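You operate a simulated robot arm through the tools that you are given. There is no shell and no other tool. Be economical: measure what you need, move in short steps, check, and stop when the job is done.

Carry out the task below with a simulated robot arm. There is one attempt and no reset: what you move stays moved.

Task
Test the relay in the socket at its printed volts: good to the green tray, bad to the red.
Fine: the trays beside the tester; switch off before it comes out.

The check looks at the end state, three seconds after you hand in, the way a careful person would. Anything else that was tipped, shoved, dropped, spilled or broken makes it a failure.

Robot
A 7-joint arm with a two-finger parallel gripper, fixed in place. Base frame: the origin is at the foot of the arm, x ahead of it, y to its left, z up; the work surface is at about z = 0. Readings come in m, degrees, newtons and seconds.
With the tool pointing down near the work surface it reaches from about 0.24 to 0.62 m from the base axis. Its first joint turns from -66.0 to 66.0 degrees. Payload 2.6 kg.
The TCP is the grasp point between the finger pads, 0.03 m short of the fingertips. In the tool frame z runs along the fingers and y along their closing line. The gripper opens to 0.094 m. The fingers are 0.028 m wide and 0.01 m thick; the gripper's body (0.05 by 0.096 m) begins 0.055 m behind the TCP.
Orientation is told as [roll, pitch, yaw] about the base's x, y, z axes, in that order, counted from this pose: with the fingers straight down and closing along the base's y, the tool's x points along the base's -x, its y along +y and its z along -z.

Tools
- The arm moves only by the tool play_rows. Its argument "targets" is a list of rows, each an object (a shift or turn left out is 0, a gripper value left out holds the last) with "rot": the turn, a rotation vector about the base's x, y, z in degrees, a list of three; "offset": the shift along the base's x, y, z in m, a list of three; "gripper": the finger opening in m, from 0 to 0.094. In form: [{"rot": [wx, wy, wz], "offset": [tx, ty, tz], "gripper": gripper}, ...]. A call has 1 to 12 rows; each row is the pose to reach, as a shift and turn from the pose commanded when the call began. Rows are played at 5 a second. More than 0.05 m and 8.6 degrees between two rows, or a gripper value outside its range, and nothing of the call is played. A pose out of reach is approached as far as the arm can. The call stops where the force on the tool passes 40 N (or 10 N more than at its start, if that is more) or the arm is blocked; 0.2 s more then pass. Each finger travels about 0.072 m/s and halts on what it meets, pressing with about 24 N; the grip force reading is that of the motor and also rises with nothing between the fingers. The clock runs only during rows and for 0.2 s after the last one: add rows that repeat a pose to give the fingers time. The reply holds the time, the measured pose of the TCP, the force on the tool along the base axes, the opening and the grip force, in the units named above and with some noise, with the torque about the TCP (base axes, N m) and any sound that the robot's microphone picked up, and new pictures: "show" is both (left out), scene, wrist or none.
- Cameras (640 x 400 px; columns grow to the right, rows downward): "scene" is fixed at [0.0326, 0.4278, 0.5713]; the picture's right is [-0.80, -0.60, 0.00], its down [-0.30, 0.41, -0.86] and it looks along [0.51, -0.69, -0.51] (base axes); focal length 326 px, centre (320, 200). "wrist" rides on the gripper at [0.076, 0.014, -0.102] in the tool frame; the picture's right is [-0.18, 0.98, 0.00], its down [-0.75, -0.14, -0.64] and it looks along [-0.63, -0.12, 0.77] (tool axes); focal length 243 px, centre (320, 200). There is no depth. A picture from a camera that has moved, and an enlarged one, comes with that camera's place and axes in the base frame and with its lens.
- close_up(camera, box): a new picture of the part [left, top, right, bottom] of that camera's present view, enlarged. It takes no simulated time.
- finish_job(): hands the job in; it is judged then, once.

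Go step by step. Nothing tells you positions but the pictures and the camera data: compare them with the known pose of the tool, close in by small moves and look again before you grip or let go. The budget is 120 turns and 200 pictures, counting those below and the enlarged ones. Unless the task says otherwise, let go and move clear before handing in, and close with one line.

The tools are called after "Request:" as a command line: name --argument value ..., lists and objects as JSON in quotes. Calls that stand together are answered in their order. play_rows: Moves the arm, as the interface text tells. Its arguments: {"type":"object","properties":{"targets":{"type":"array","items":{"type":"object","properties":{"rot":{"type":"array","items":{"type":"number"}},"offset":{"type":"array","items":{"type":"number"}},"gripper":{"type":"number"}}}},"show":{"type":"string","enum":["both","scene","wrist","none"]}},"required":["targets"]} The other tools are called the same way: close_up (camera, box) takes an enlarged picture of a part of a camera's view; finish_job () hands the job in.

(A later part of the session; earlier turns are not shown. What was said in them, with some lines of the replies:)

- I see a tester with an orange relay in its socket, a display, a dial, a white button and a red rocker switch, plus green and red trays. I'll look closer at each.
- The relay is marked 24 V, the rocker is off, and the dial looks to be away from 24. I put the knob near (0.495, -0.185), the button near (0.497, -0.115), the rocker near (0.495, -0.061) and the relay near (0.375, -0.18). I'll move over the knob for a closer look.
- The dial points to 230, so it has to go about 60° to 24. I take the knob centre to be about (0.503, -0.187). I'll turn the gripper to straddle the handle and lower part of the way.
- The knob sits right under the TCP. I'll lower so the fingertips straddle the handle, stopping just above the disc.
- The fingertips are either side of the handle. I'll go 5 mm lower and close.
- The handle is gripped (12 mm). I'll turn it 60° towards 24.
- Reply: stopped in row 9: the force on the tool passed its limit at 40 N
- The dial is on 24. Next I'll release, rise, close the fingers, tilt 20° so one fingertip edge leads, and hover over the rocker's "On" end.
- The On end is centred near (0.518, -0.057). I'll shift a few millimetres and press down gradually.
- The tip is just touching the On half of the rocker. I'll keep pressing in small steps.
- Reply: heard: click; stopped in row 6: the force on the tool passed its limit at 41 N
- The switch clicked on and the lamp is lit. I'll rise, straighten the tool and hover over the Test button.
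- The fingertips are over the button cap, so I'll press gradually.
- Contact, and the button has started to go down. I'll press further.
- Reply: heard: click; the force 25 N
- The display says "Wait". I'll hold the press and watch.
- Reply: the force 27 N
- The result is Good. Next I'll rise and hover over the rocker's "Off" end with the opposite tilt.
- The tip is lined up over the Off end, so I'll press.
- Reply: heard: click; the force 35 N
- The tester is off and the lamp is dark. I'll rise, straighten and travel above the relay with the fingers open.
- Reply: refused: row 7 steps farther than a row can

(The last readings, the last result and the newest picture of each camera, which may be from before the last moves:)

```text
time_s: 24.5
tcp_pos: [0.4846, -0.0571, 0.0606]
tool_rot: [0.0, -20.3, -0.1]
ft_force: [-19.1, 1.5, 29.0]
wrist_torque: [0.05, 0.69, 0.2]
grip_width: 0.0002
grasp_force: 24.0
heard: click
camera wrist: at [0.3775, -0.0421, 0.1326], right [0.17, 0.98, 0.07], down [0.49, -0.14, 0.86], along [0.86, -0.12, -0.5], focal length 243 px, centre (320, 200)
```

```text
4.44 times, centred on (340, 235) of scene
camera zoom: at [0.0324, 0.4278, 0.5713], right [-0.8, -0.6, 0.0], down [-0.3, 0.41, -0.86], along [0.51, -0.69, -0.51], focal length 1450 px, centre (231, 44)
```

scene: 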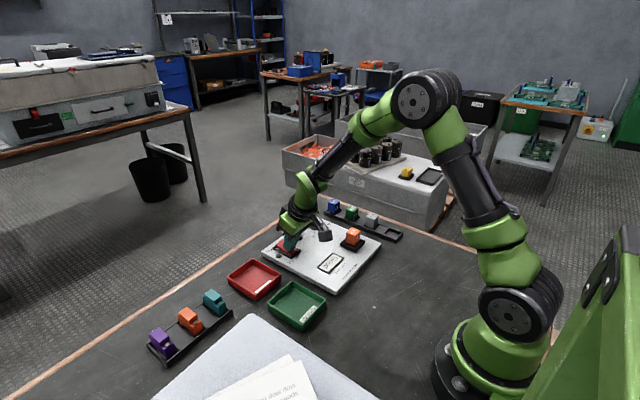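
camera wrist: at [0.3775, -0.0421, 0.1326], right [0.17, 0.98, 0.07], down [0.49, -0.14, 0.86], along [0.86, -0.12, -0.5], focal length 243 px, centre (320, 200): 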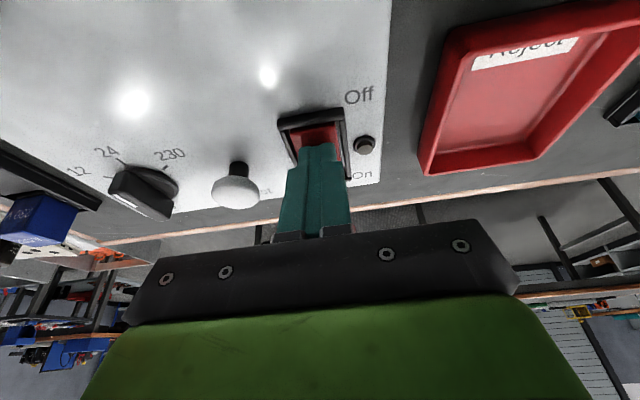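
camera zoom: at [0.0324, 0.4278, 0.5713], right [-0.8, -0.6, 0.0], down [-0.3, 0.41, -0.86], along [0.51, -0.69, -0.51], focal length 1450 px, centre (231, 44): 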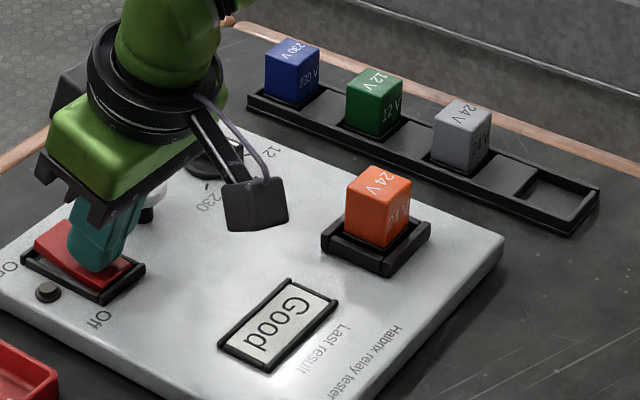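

One step was too long, so nothing moved. I'll repeat it with shorter steps.

Request:
play_rows --targets '[{"offset": [0, 0, 0.03], "rot": [0, 0, 0]}, {"offset": [0, 0, 0.07], "rot": [0, 5, 0]}, {"offset": [0, 0, 0.1], "rot": [0, 10, 0]}, {"offset": [-0.022, -0.025, 0.11], "rot": [0, 15, 0]}, {"offset": [-0.044, -0.05, 0.11], "rot": [0, 20, 0]}, {"offset": [-0.066, -0.075, 0.11], "rot": [0, 20, 0], "gripper": 0.07}, {"offset": [-0.088, -0.1, 0.11], "rot": [0, 20, 0]}, {"offset": [-0.109, -0.1245, 0.11], "rot": [0, 20, 0]}, {"offset": [-0.109, -0.1245, 0.11], "rot": [0, 20, 0]}]'

Request:
close_up --camera "wrist" --box '[220, 40, 440, 200]'

Request:
close_up --camera "scene" --box '[280, 190, 400, 280]'

```text
time_s: 26.5
tcp_pos: [0.3758, -0.1842, 0.1709]
tool_rot: [-0.1, 0.0, -0.1]
ft_force: [-0.5, -0.8, -0.1]
wrist_torque: [0.0, -0.01, -0.03]
grip_width: 0.07
grasp_force: 0.1
camera wrist: at [0.2993, -0.1703, 0.2741], right [0.19, 0.98, 0.0], down [0.75, -0.14, 0.64], along [0.63, -0.12, -0.77], focal length 243 px, centre (320, 200)
```

scene: 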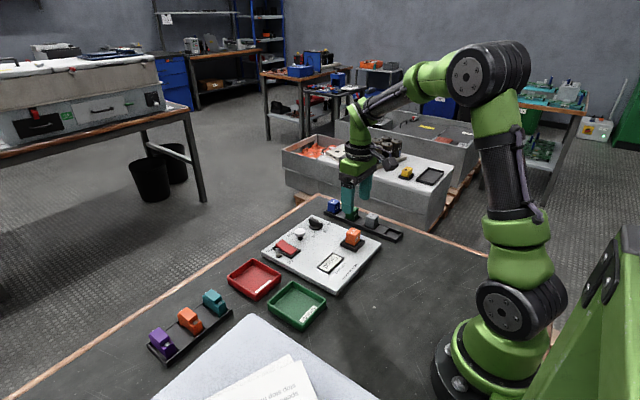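
wrist: 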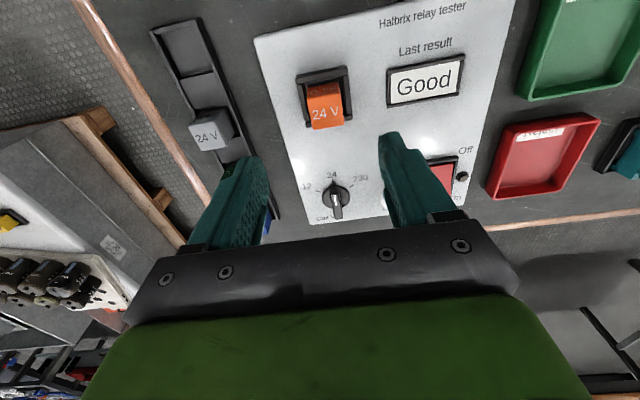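

```text
2.50 times, centred on (330, 120) of wrist
camera zoom: at [0.2993, -0.1703, 0.2741], right [0.19, 0.98, 0.0], down [0.75, -0.14, 0.64], along [0.63, -0.12, -0.77], focal length 606 px, centre (295, 400)
```

zoom: 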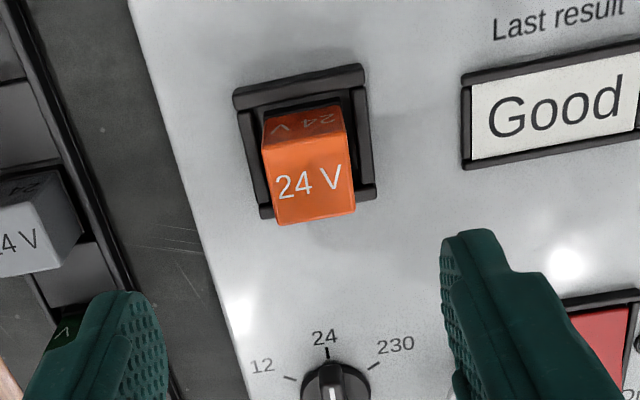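

```text
4.44 times, centred on (340, 235) of scene
camera zoom: at [0.0326, 0.4277, 0.5713], right [-0.8, -0.6, 0.0], down [-0.3, 0.41, -0.86], along [0.51, -0.69, -0.51], focal length 1450 px, centre (231, 44)
```

zoom: 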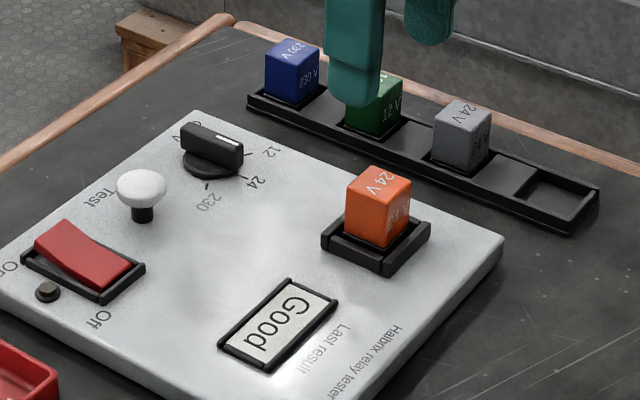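

I take the relay to be centred at (0.375, -0.180) with its top at about z = 0.063 and a width of about 28 mm. I'll lower the open fingers around it part of the way and check.

Request:
play_rows --targets '[{"offset": [0, 0.003, -0.03], "gripper": 0.055}, {"offset": [0, 0.003, -0.055]}, {"offset": [0, 0.003, -0.075]}, {"offset": [0, 0.003, -0.085]}, {"offset": [0, 0.003, -0.085]}]'

Request:
close_up --camera "scene" --box '[280, 190, 400, 280]'

```text
time_s: 27.7
tcp_pos: [0.3741, -0.1794, 0.0828]
tool_rot: [0.1, 0.1, -0.2]
ft_force: [-0.1, 0.3, -0.7]
wrist_torque: [-0.05, 0.01, -0.03]
grip_width: 0.055
grasp_force: 0.1
camera wrist: at [0.2987, -0.165, 0.1876], right [0.19, 0.98, 0.0], down [0.75, -0.14, 0.64], along [0.63, -0.12, -0.77], focal length 243 px, centre (320, 200)
```

scene: 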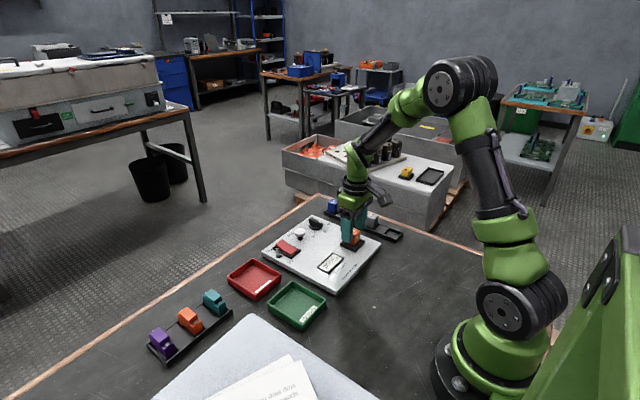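
wrist: 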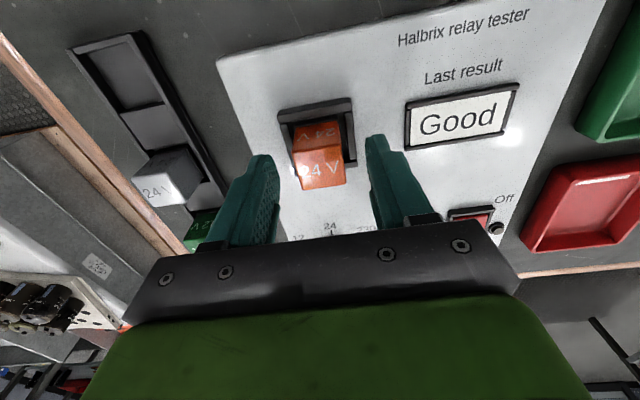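

```text
4.44 times, centred on (340, 235) of scene
camera zoom: at [0.0326, 0.4277, 0.5713], right [-0.8, -0.6, 0.0], down [-0.3, 0.41, -0.86], along [0.51, -0.69, -0.51], focal length 1450 px, centre (231, 44)
```

zoom: 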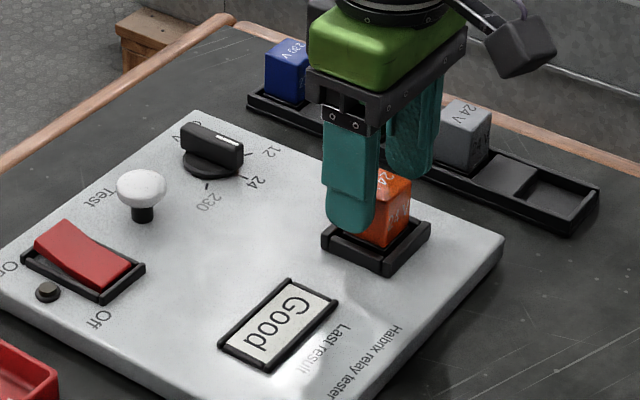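

The fingers are centred on the relay. I'll go 8 mm lower and close.

Request:
play_rows --targets '[{"offset": [0, 0, -0.004]}, {"offset": [0, 0, -0.008]}, {"offset": [0, 0, -0.008], "gripper": 0.035}, {"offset": [0, 0, -0.008], "gripper": 0.02}, {"offset": [0, 0, -0.008], "gripper": 0.015}, {"offset": [0, 0, -0.008], "gripper": 0.01}]'

Request:
close_up --camera "scene" --box '[280, 190, 400, 280]'

```text
time_s: 29.1
tcp_pos: [0.3758, -0.1794, 0.0779]
tool_rot: [-0.1, 0.0, -0.1]
ft_force: [0.8, 0.2, -0.4]
wrist_torque: [0.02, 0.0, -0.01]
grip_width: 0.0291
grasp_force: 23.8
camera wrist: at [0.2991, -0.1645, 0.1803], right [0.19, 0.98, 0.0], down [0.75, -0.14, 0.64], along [0.63, -0.12, -0.77], focal length 243 px, centre (320, 200)
```

scene: 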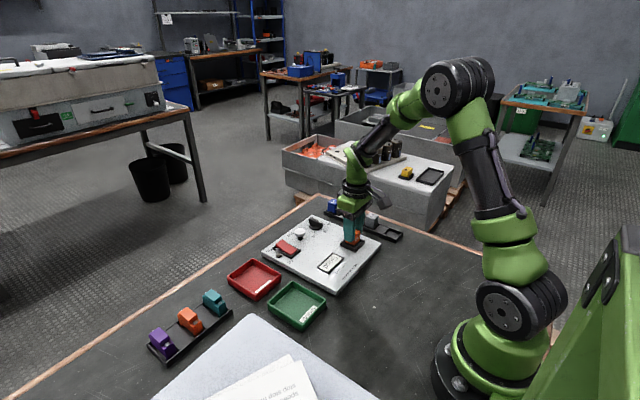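
wrist: 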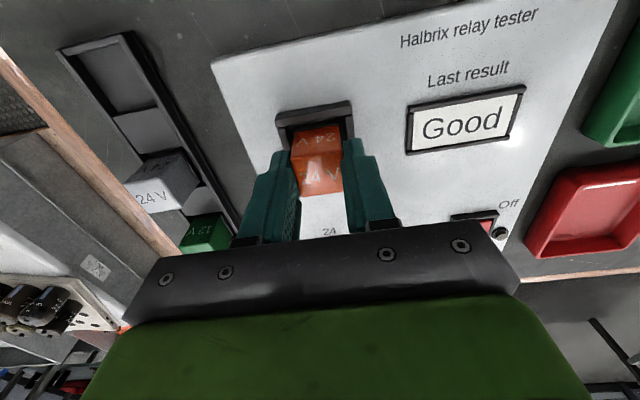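

```text
4.44 times, centred on (340, 235) of scene
camera zoom: at [0.0326, 0.4277, 0.5713], right [-0.8, -0.6, 0.0], down [-0.3, 0.41, -0.86], along [0.51, -0.69, -0.51], focal length 1450 px, centre (231, 44)
```

zoom: 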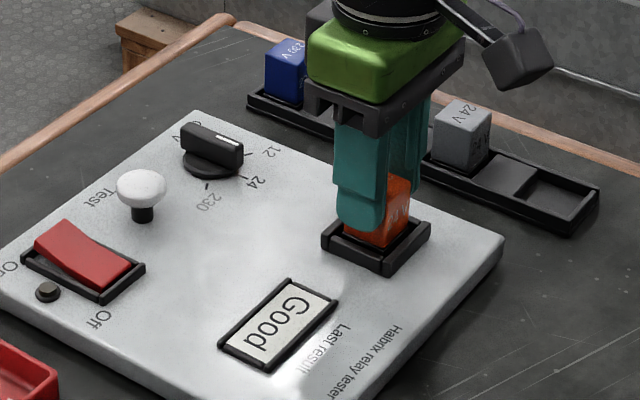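

It is gripped at 29 mm. I'll lift it straight out slowly.

Request:
play_rows --targets '[{"offset": [0, 0, 0.005], "gripper": 0.0}, {"offset": [0, 0, 0.01]}, {"offset": [0, 0, 0.015]}, {"offset": [0, 0, 0.025]}, {"offset": [0, 0, 0.04]}, {"offset": [0, 0, 0.06]}, {"offset": [0, 0, 0.09]}, {"offset": [0, 0, 0.12]}, {"offset": [0, 0, 0.12]}]'

Request:
close_up --camera "scene" --box '[210, 170, 400, 340]'

```text
time_s: 31.1
tcp_pos: [0.374, -0.1762, 0.1968]
tool_rot: [0.0, -0.1, -0.1]
ft_force: [-0.3, 0.2, -0.6]
wrist_torque: [-0.01, 0.02, 0.0]
grip_width: 0.0288
grasp_force: 24.3
camera wrist: at [0.2986, -0.162, 0.301], right [0.19, 0.98, 0.0], down [0.75, -0.14, 0.64], along [0.63, -0.12, -0.77], focal length 243 px, centre (320, 200)
```

scene: 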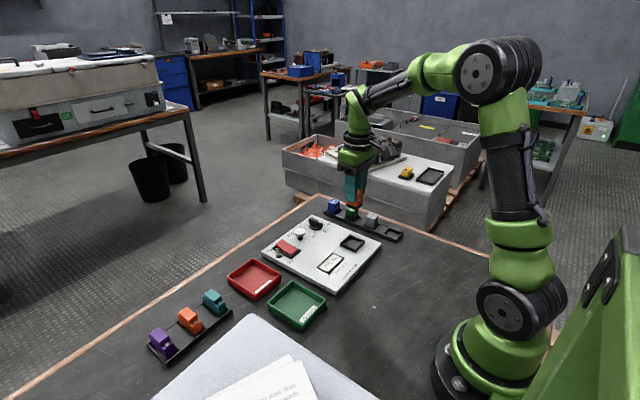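
wrist: 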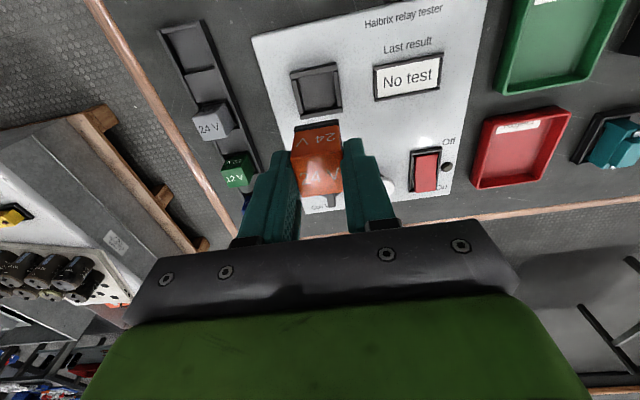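

```text
2.35 times, centred on (305, 255) of scene
camera zoom: at [0.0326, 0.4278, 0.5713], right [-0.8, -0.6, 0.0], down [-0.3, 0.41, -0.86], along [0.51, -0.69, -0.51], focal length 767 px, centre (355, 71)
```

zoom: 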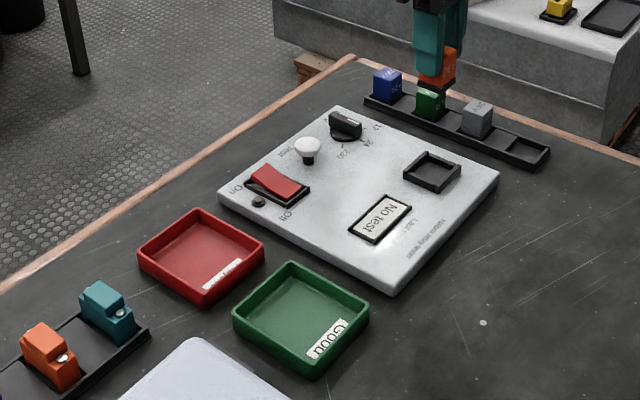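

The relay is out and was confirmed Good at 24 V. I put the green tray's centre at about (0.36, 0.068). I'll carry the relay there high.

Request:
play_rows --targets '[{"offset": [-0.002, 0.041, 0]}, {"offset": [-0.005, 0.082, 0]}, {"offset": [-0.008, 0.123, 0]}, {"offset": [-0.01, 0.164, 0]}, {"offset": [-0.012, 0.205, 0]}, {"offset": [-0.014, 0.246, 0]}, {"offset": [-0.014, 0.246, -0.04]}, {"offset": [-0.014, 0.246, -0.08]}, {"offset": [-0.014, 0.246, -0.09]}, {"offset": [-0.014, 0.246, -0.09]}]'

Request:
close_up --camera "scene" --box '[220, 230, 380, 350]'

```text
time_s: 33.3
tcp_pos: [0.3629, 0.0691, 0.1064]
tool_rot: [0.1, -0.1, -0.2]
ft_force: [0.5, 0.7, -0.2]
wrist_torque: [0.03, 0.04, 0.0]
grip_width: 0.0292
grasp_force: 24.3
camera wrist: at [0.2862, 0.085, 0.2108], right [0.19, 0.98, 0.0], down [0.75, -0.14, 0.64], along [0.63, -0.12, -0.77], focal length 243 px, centre (320, 200)
```

scene: 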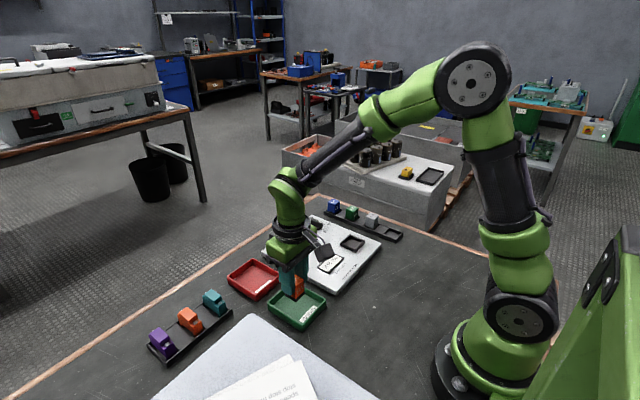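
wrist: 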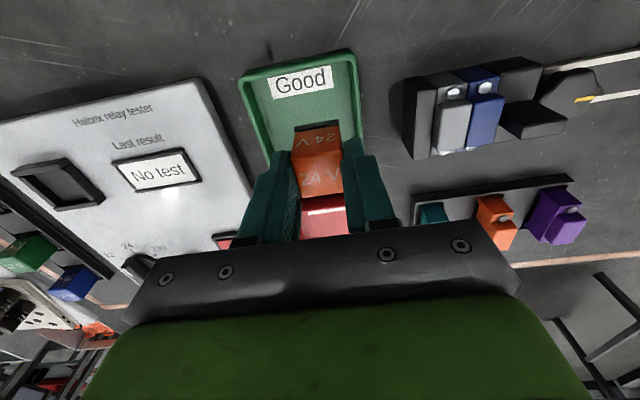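

```text
3.33 times, centred on (300, 290) of scene
camera zoom: at [0.0326, 0.4278, 0.5713], right [-0.8, -0.6, 0.0], down [-0.3, 0.41, -0.86], along [0.51, -0.69, -0.51], focal length 1087 px, centre (387, -100)
```

zoom: 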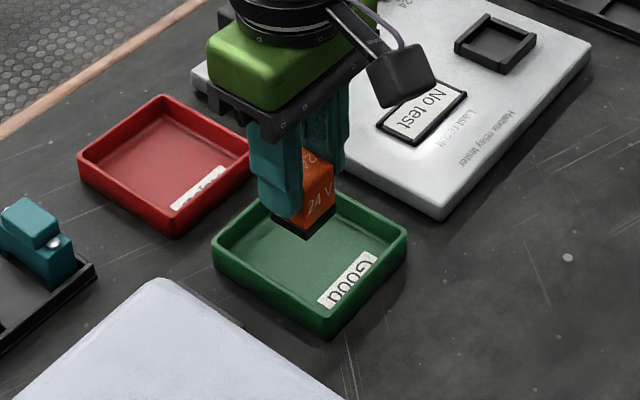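

The relay hangs within the tray outline, with its bottom at about z = 0.055. I'll shift 4 mm towards the tray's middle and lower it gently.

Request:
play_rows --targets '[{"offset": [0.001, -0.004, -0.015]}, {"offset": [0.001, -0.004, -0.03]}, {"offset": [0.001, -0.004, -0.038]}, {"offset": [0.001, -0.004, -0.042]}, {"offset": [0.001, -0.004, -0.044]}, {"offset": [0.001, -0.004, -0.044]}]'

Request:
close_up --camera "scene" --box '[220, 230, 380, 350]'

```text
time_s: 34.7
tcp_pos: [0.3613, 0.0631, 0.0643]
tool_rot: [0.1, -0.1, -0.1]
ft_force: [-0.2, -0.2, 0.0]
wrist_torque: [0.02, -0.01, -0.02]
grip_width: 0.0288
grasp_force: 24.4
camera wrist: at [0.2848, 0.0788, 0.1673], right [0.19, 0.98, 0.0], down [0.75, -0.14, 0.64], along [0.63, -0.12, -0.77], focal length 243 px, centre (320, 200)
```

scene: 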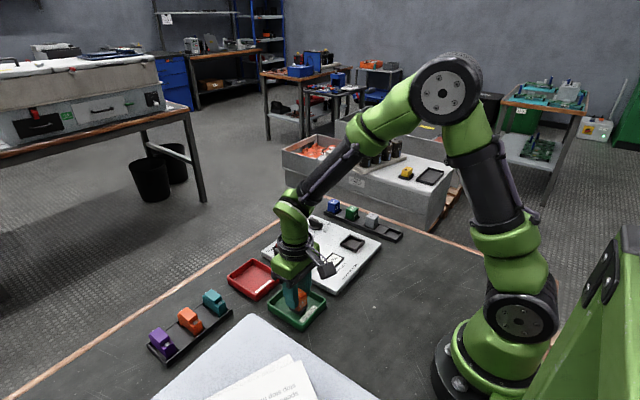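
wrist: 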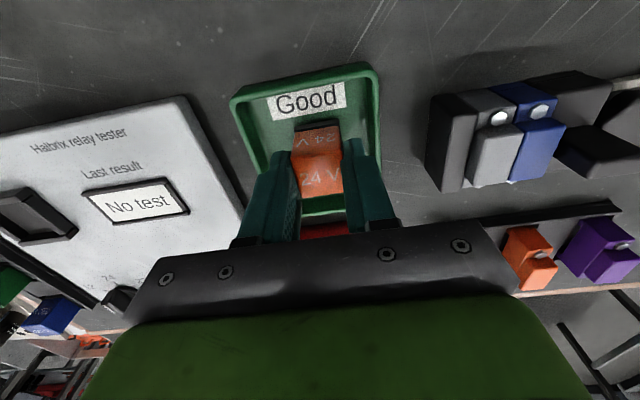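

```text
3.33 times, centred on (300, 290) of scene
camera zoom: at [0.0326, 0.4278, 0.5713], right [-0.8, -0.6, 0.0], down [-0.3, 0.41, -0.86], along [0.51, -0.69, -0.51], focal length 1087 px, centre (387, -100)
```

zoom: 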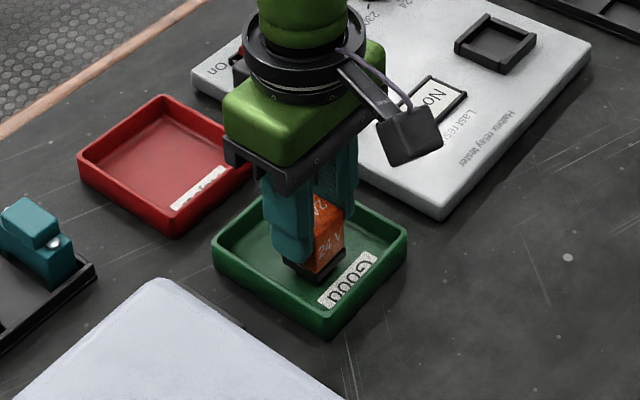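

It is centred in the tray and nearly on the floor. I'll lower in 2 mm steps, watching the force.

Request:
play_rows --targets '[{"offset": [0, 0, -0.002]}, {"offset": [0, 0, -0.004]}, {"offset": [0, 0, -0.006]}, {"offset": [0, 0, -0.006]}]' --show "none"

Request:
close_up --camera "scene" --box '[260, 270, 340, 330]'

```text
time_s: 35.7
tcp_pos: [0.3612, 0.063, 0.0591]
tool_rot: [0.2, 0.0, -0.2]
ft_force: [-3.6, 0.5, 8.3]
wrist_torque: [-0.03, 0.17, 0.0]
grip_width: 0.0292
grasp_force: 24.6
```

```text
6.67 times, centred on (300, 300) of scene
camera zoom: at [0.0325, 0.4277, 0.5713], right [-0.8, -0.6, 0.0], down [-0.3, 0.41, -0.86], along [0.51, -0.69, -0.51], focal length 2174 px, centre (453, -467)
```

zoom: 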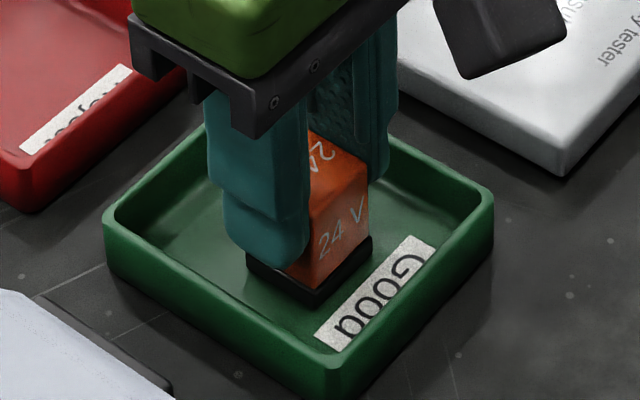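

The relay rests on the tray floor with 8 N. I'll open a little, so as not to touch the tray walls, and rise.

Request:
play_rows --targets '[{"offset": [0, 0, 0.001], "gripper": 0.04}, {"offset": [0, 0, 0.001], "gripper": 0.043}, {"offset": [0, 0, 0.001]}, {"offset": [0, 0, 0.01]}, {"offset": [0, 0, 0.03]}, {"offset": [0, 0, 0.07]}, {"offset": [0, 0, 0.11]}, {"offset": [-0.03, -0.03, 0.14]}, {"offset": [-0.03, -0.06, 0.17]}, {"offset": [-0.03, -0.09, 0.2]}, {"offset": [-0.03, -0.09, 0.2]}]'

Request:
close_up --camera "scene" --box '[210, 190, 400, 340]'

```text
refused: row 8 steps farther than a row can; nothing moved
```

```text
2.67 times, centred on (305, 265) of scene
camera zoom: at [0.0325, 0.4277, 0.5713], right [-0.8, -0.6, 0.0], down [-0.3, 0.41, -0.86], along [0.51, -0.69, -0.51], focal length 870 px, centre (360, 27)
```

zoom: 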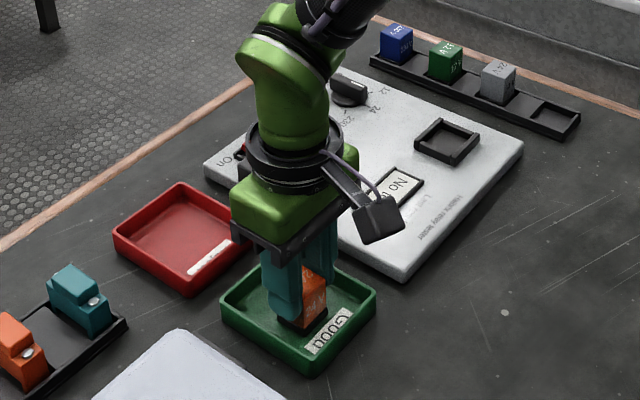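

The last steps were too long, so nothing moved. I'll repeat with a simpler exit.

Request:
play_rows --targets '[{"offset": [0, 0, 0.001], "gripper": 0.04}, {"offset": [0, 0, 0.001], "gripper": 0.043}, {"offset": [0, 0, 0.001]}, {"offset": [0, 0, 0.01]}, {"offset": [0, 0, 0.03]}, {"offset": [0, 0, 0.07]}, {"offset": [0, 0, 0.11]}, {"offset": [0, -0.03, 0.14]}, {"offset": [0, -0.06, 0.17]}, {"offset": [0, -0.09, 0.2]}, {"offset": [0, -0.09, 0.2]}]'

Request:
close_up --camera "scene" --box '[210, 190, 400, 340]'

```text
time_s: 38.1
tcp_pos: [0.3602, -0.0282, 0.2563]
tool_rot: [0.0, 0.0, -0.1]
ft_force: [0.1, 0.4, 0.0]
wrist_torque: [-0.01, 0.03, 0.02]
grip_width: 0.0429
grasp_force: 0.0
camera wrist: at [0.2841, -0.0122, 0.3601], right [0.19, 0.98, 0.0], down [0.75, -0.14, 0.64], along [0.63, -0.12, -0.77], focal length 243 px, centre (320, 200)
```

scene: 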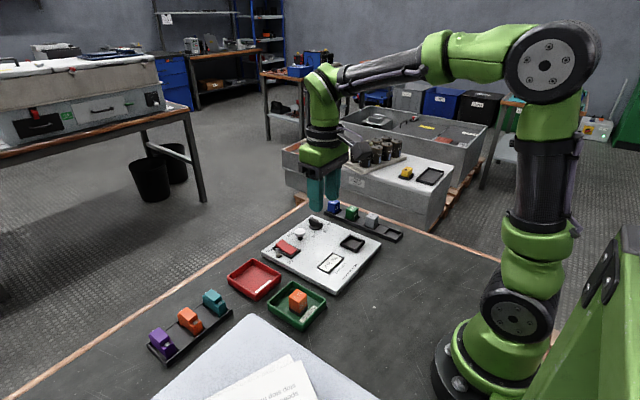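
wrist: 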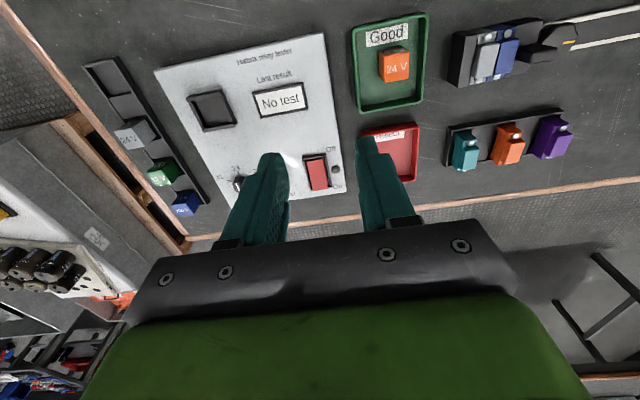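

```text
2.67 times, centred on (305, 265) of scene
camera zoom: at [0.0326, 0.4277, 0.5713], right [-0.8, -0.6, 0.0], down [-0.3, 0.41, -0.86], along [0.51, -0.69, -0.51], focal length 870 px, centre (360, 27)
```

zoom: 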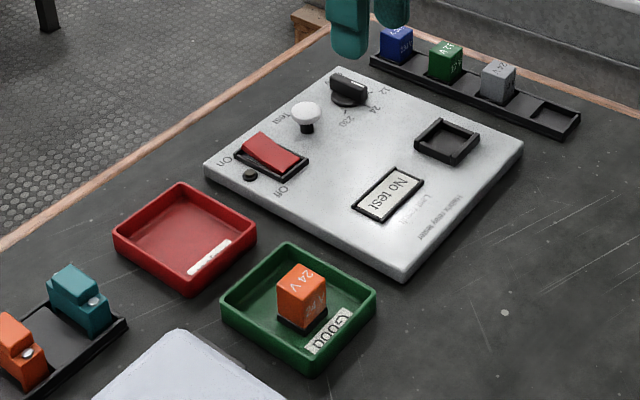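

The relay stands upright in the green tray, the tester is off, nothing else has moved and the arm is clear. I'll hand in.

Request:
finish_job

```text
The job is handed in.
```

The relay tested Good at its printed 24 V. I switched the tester off before pulling it out, and it is now in the green tray.
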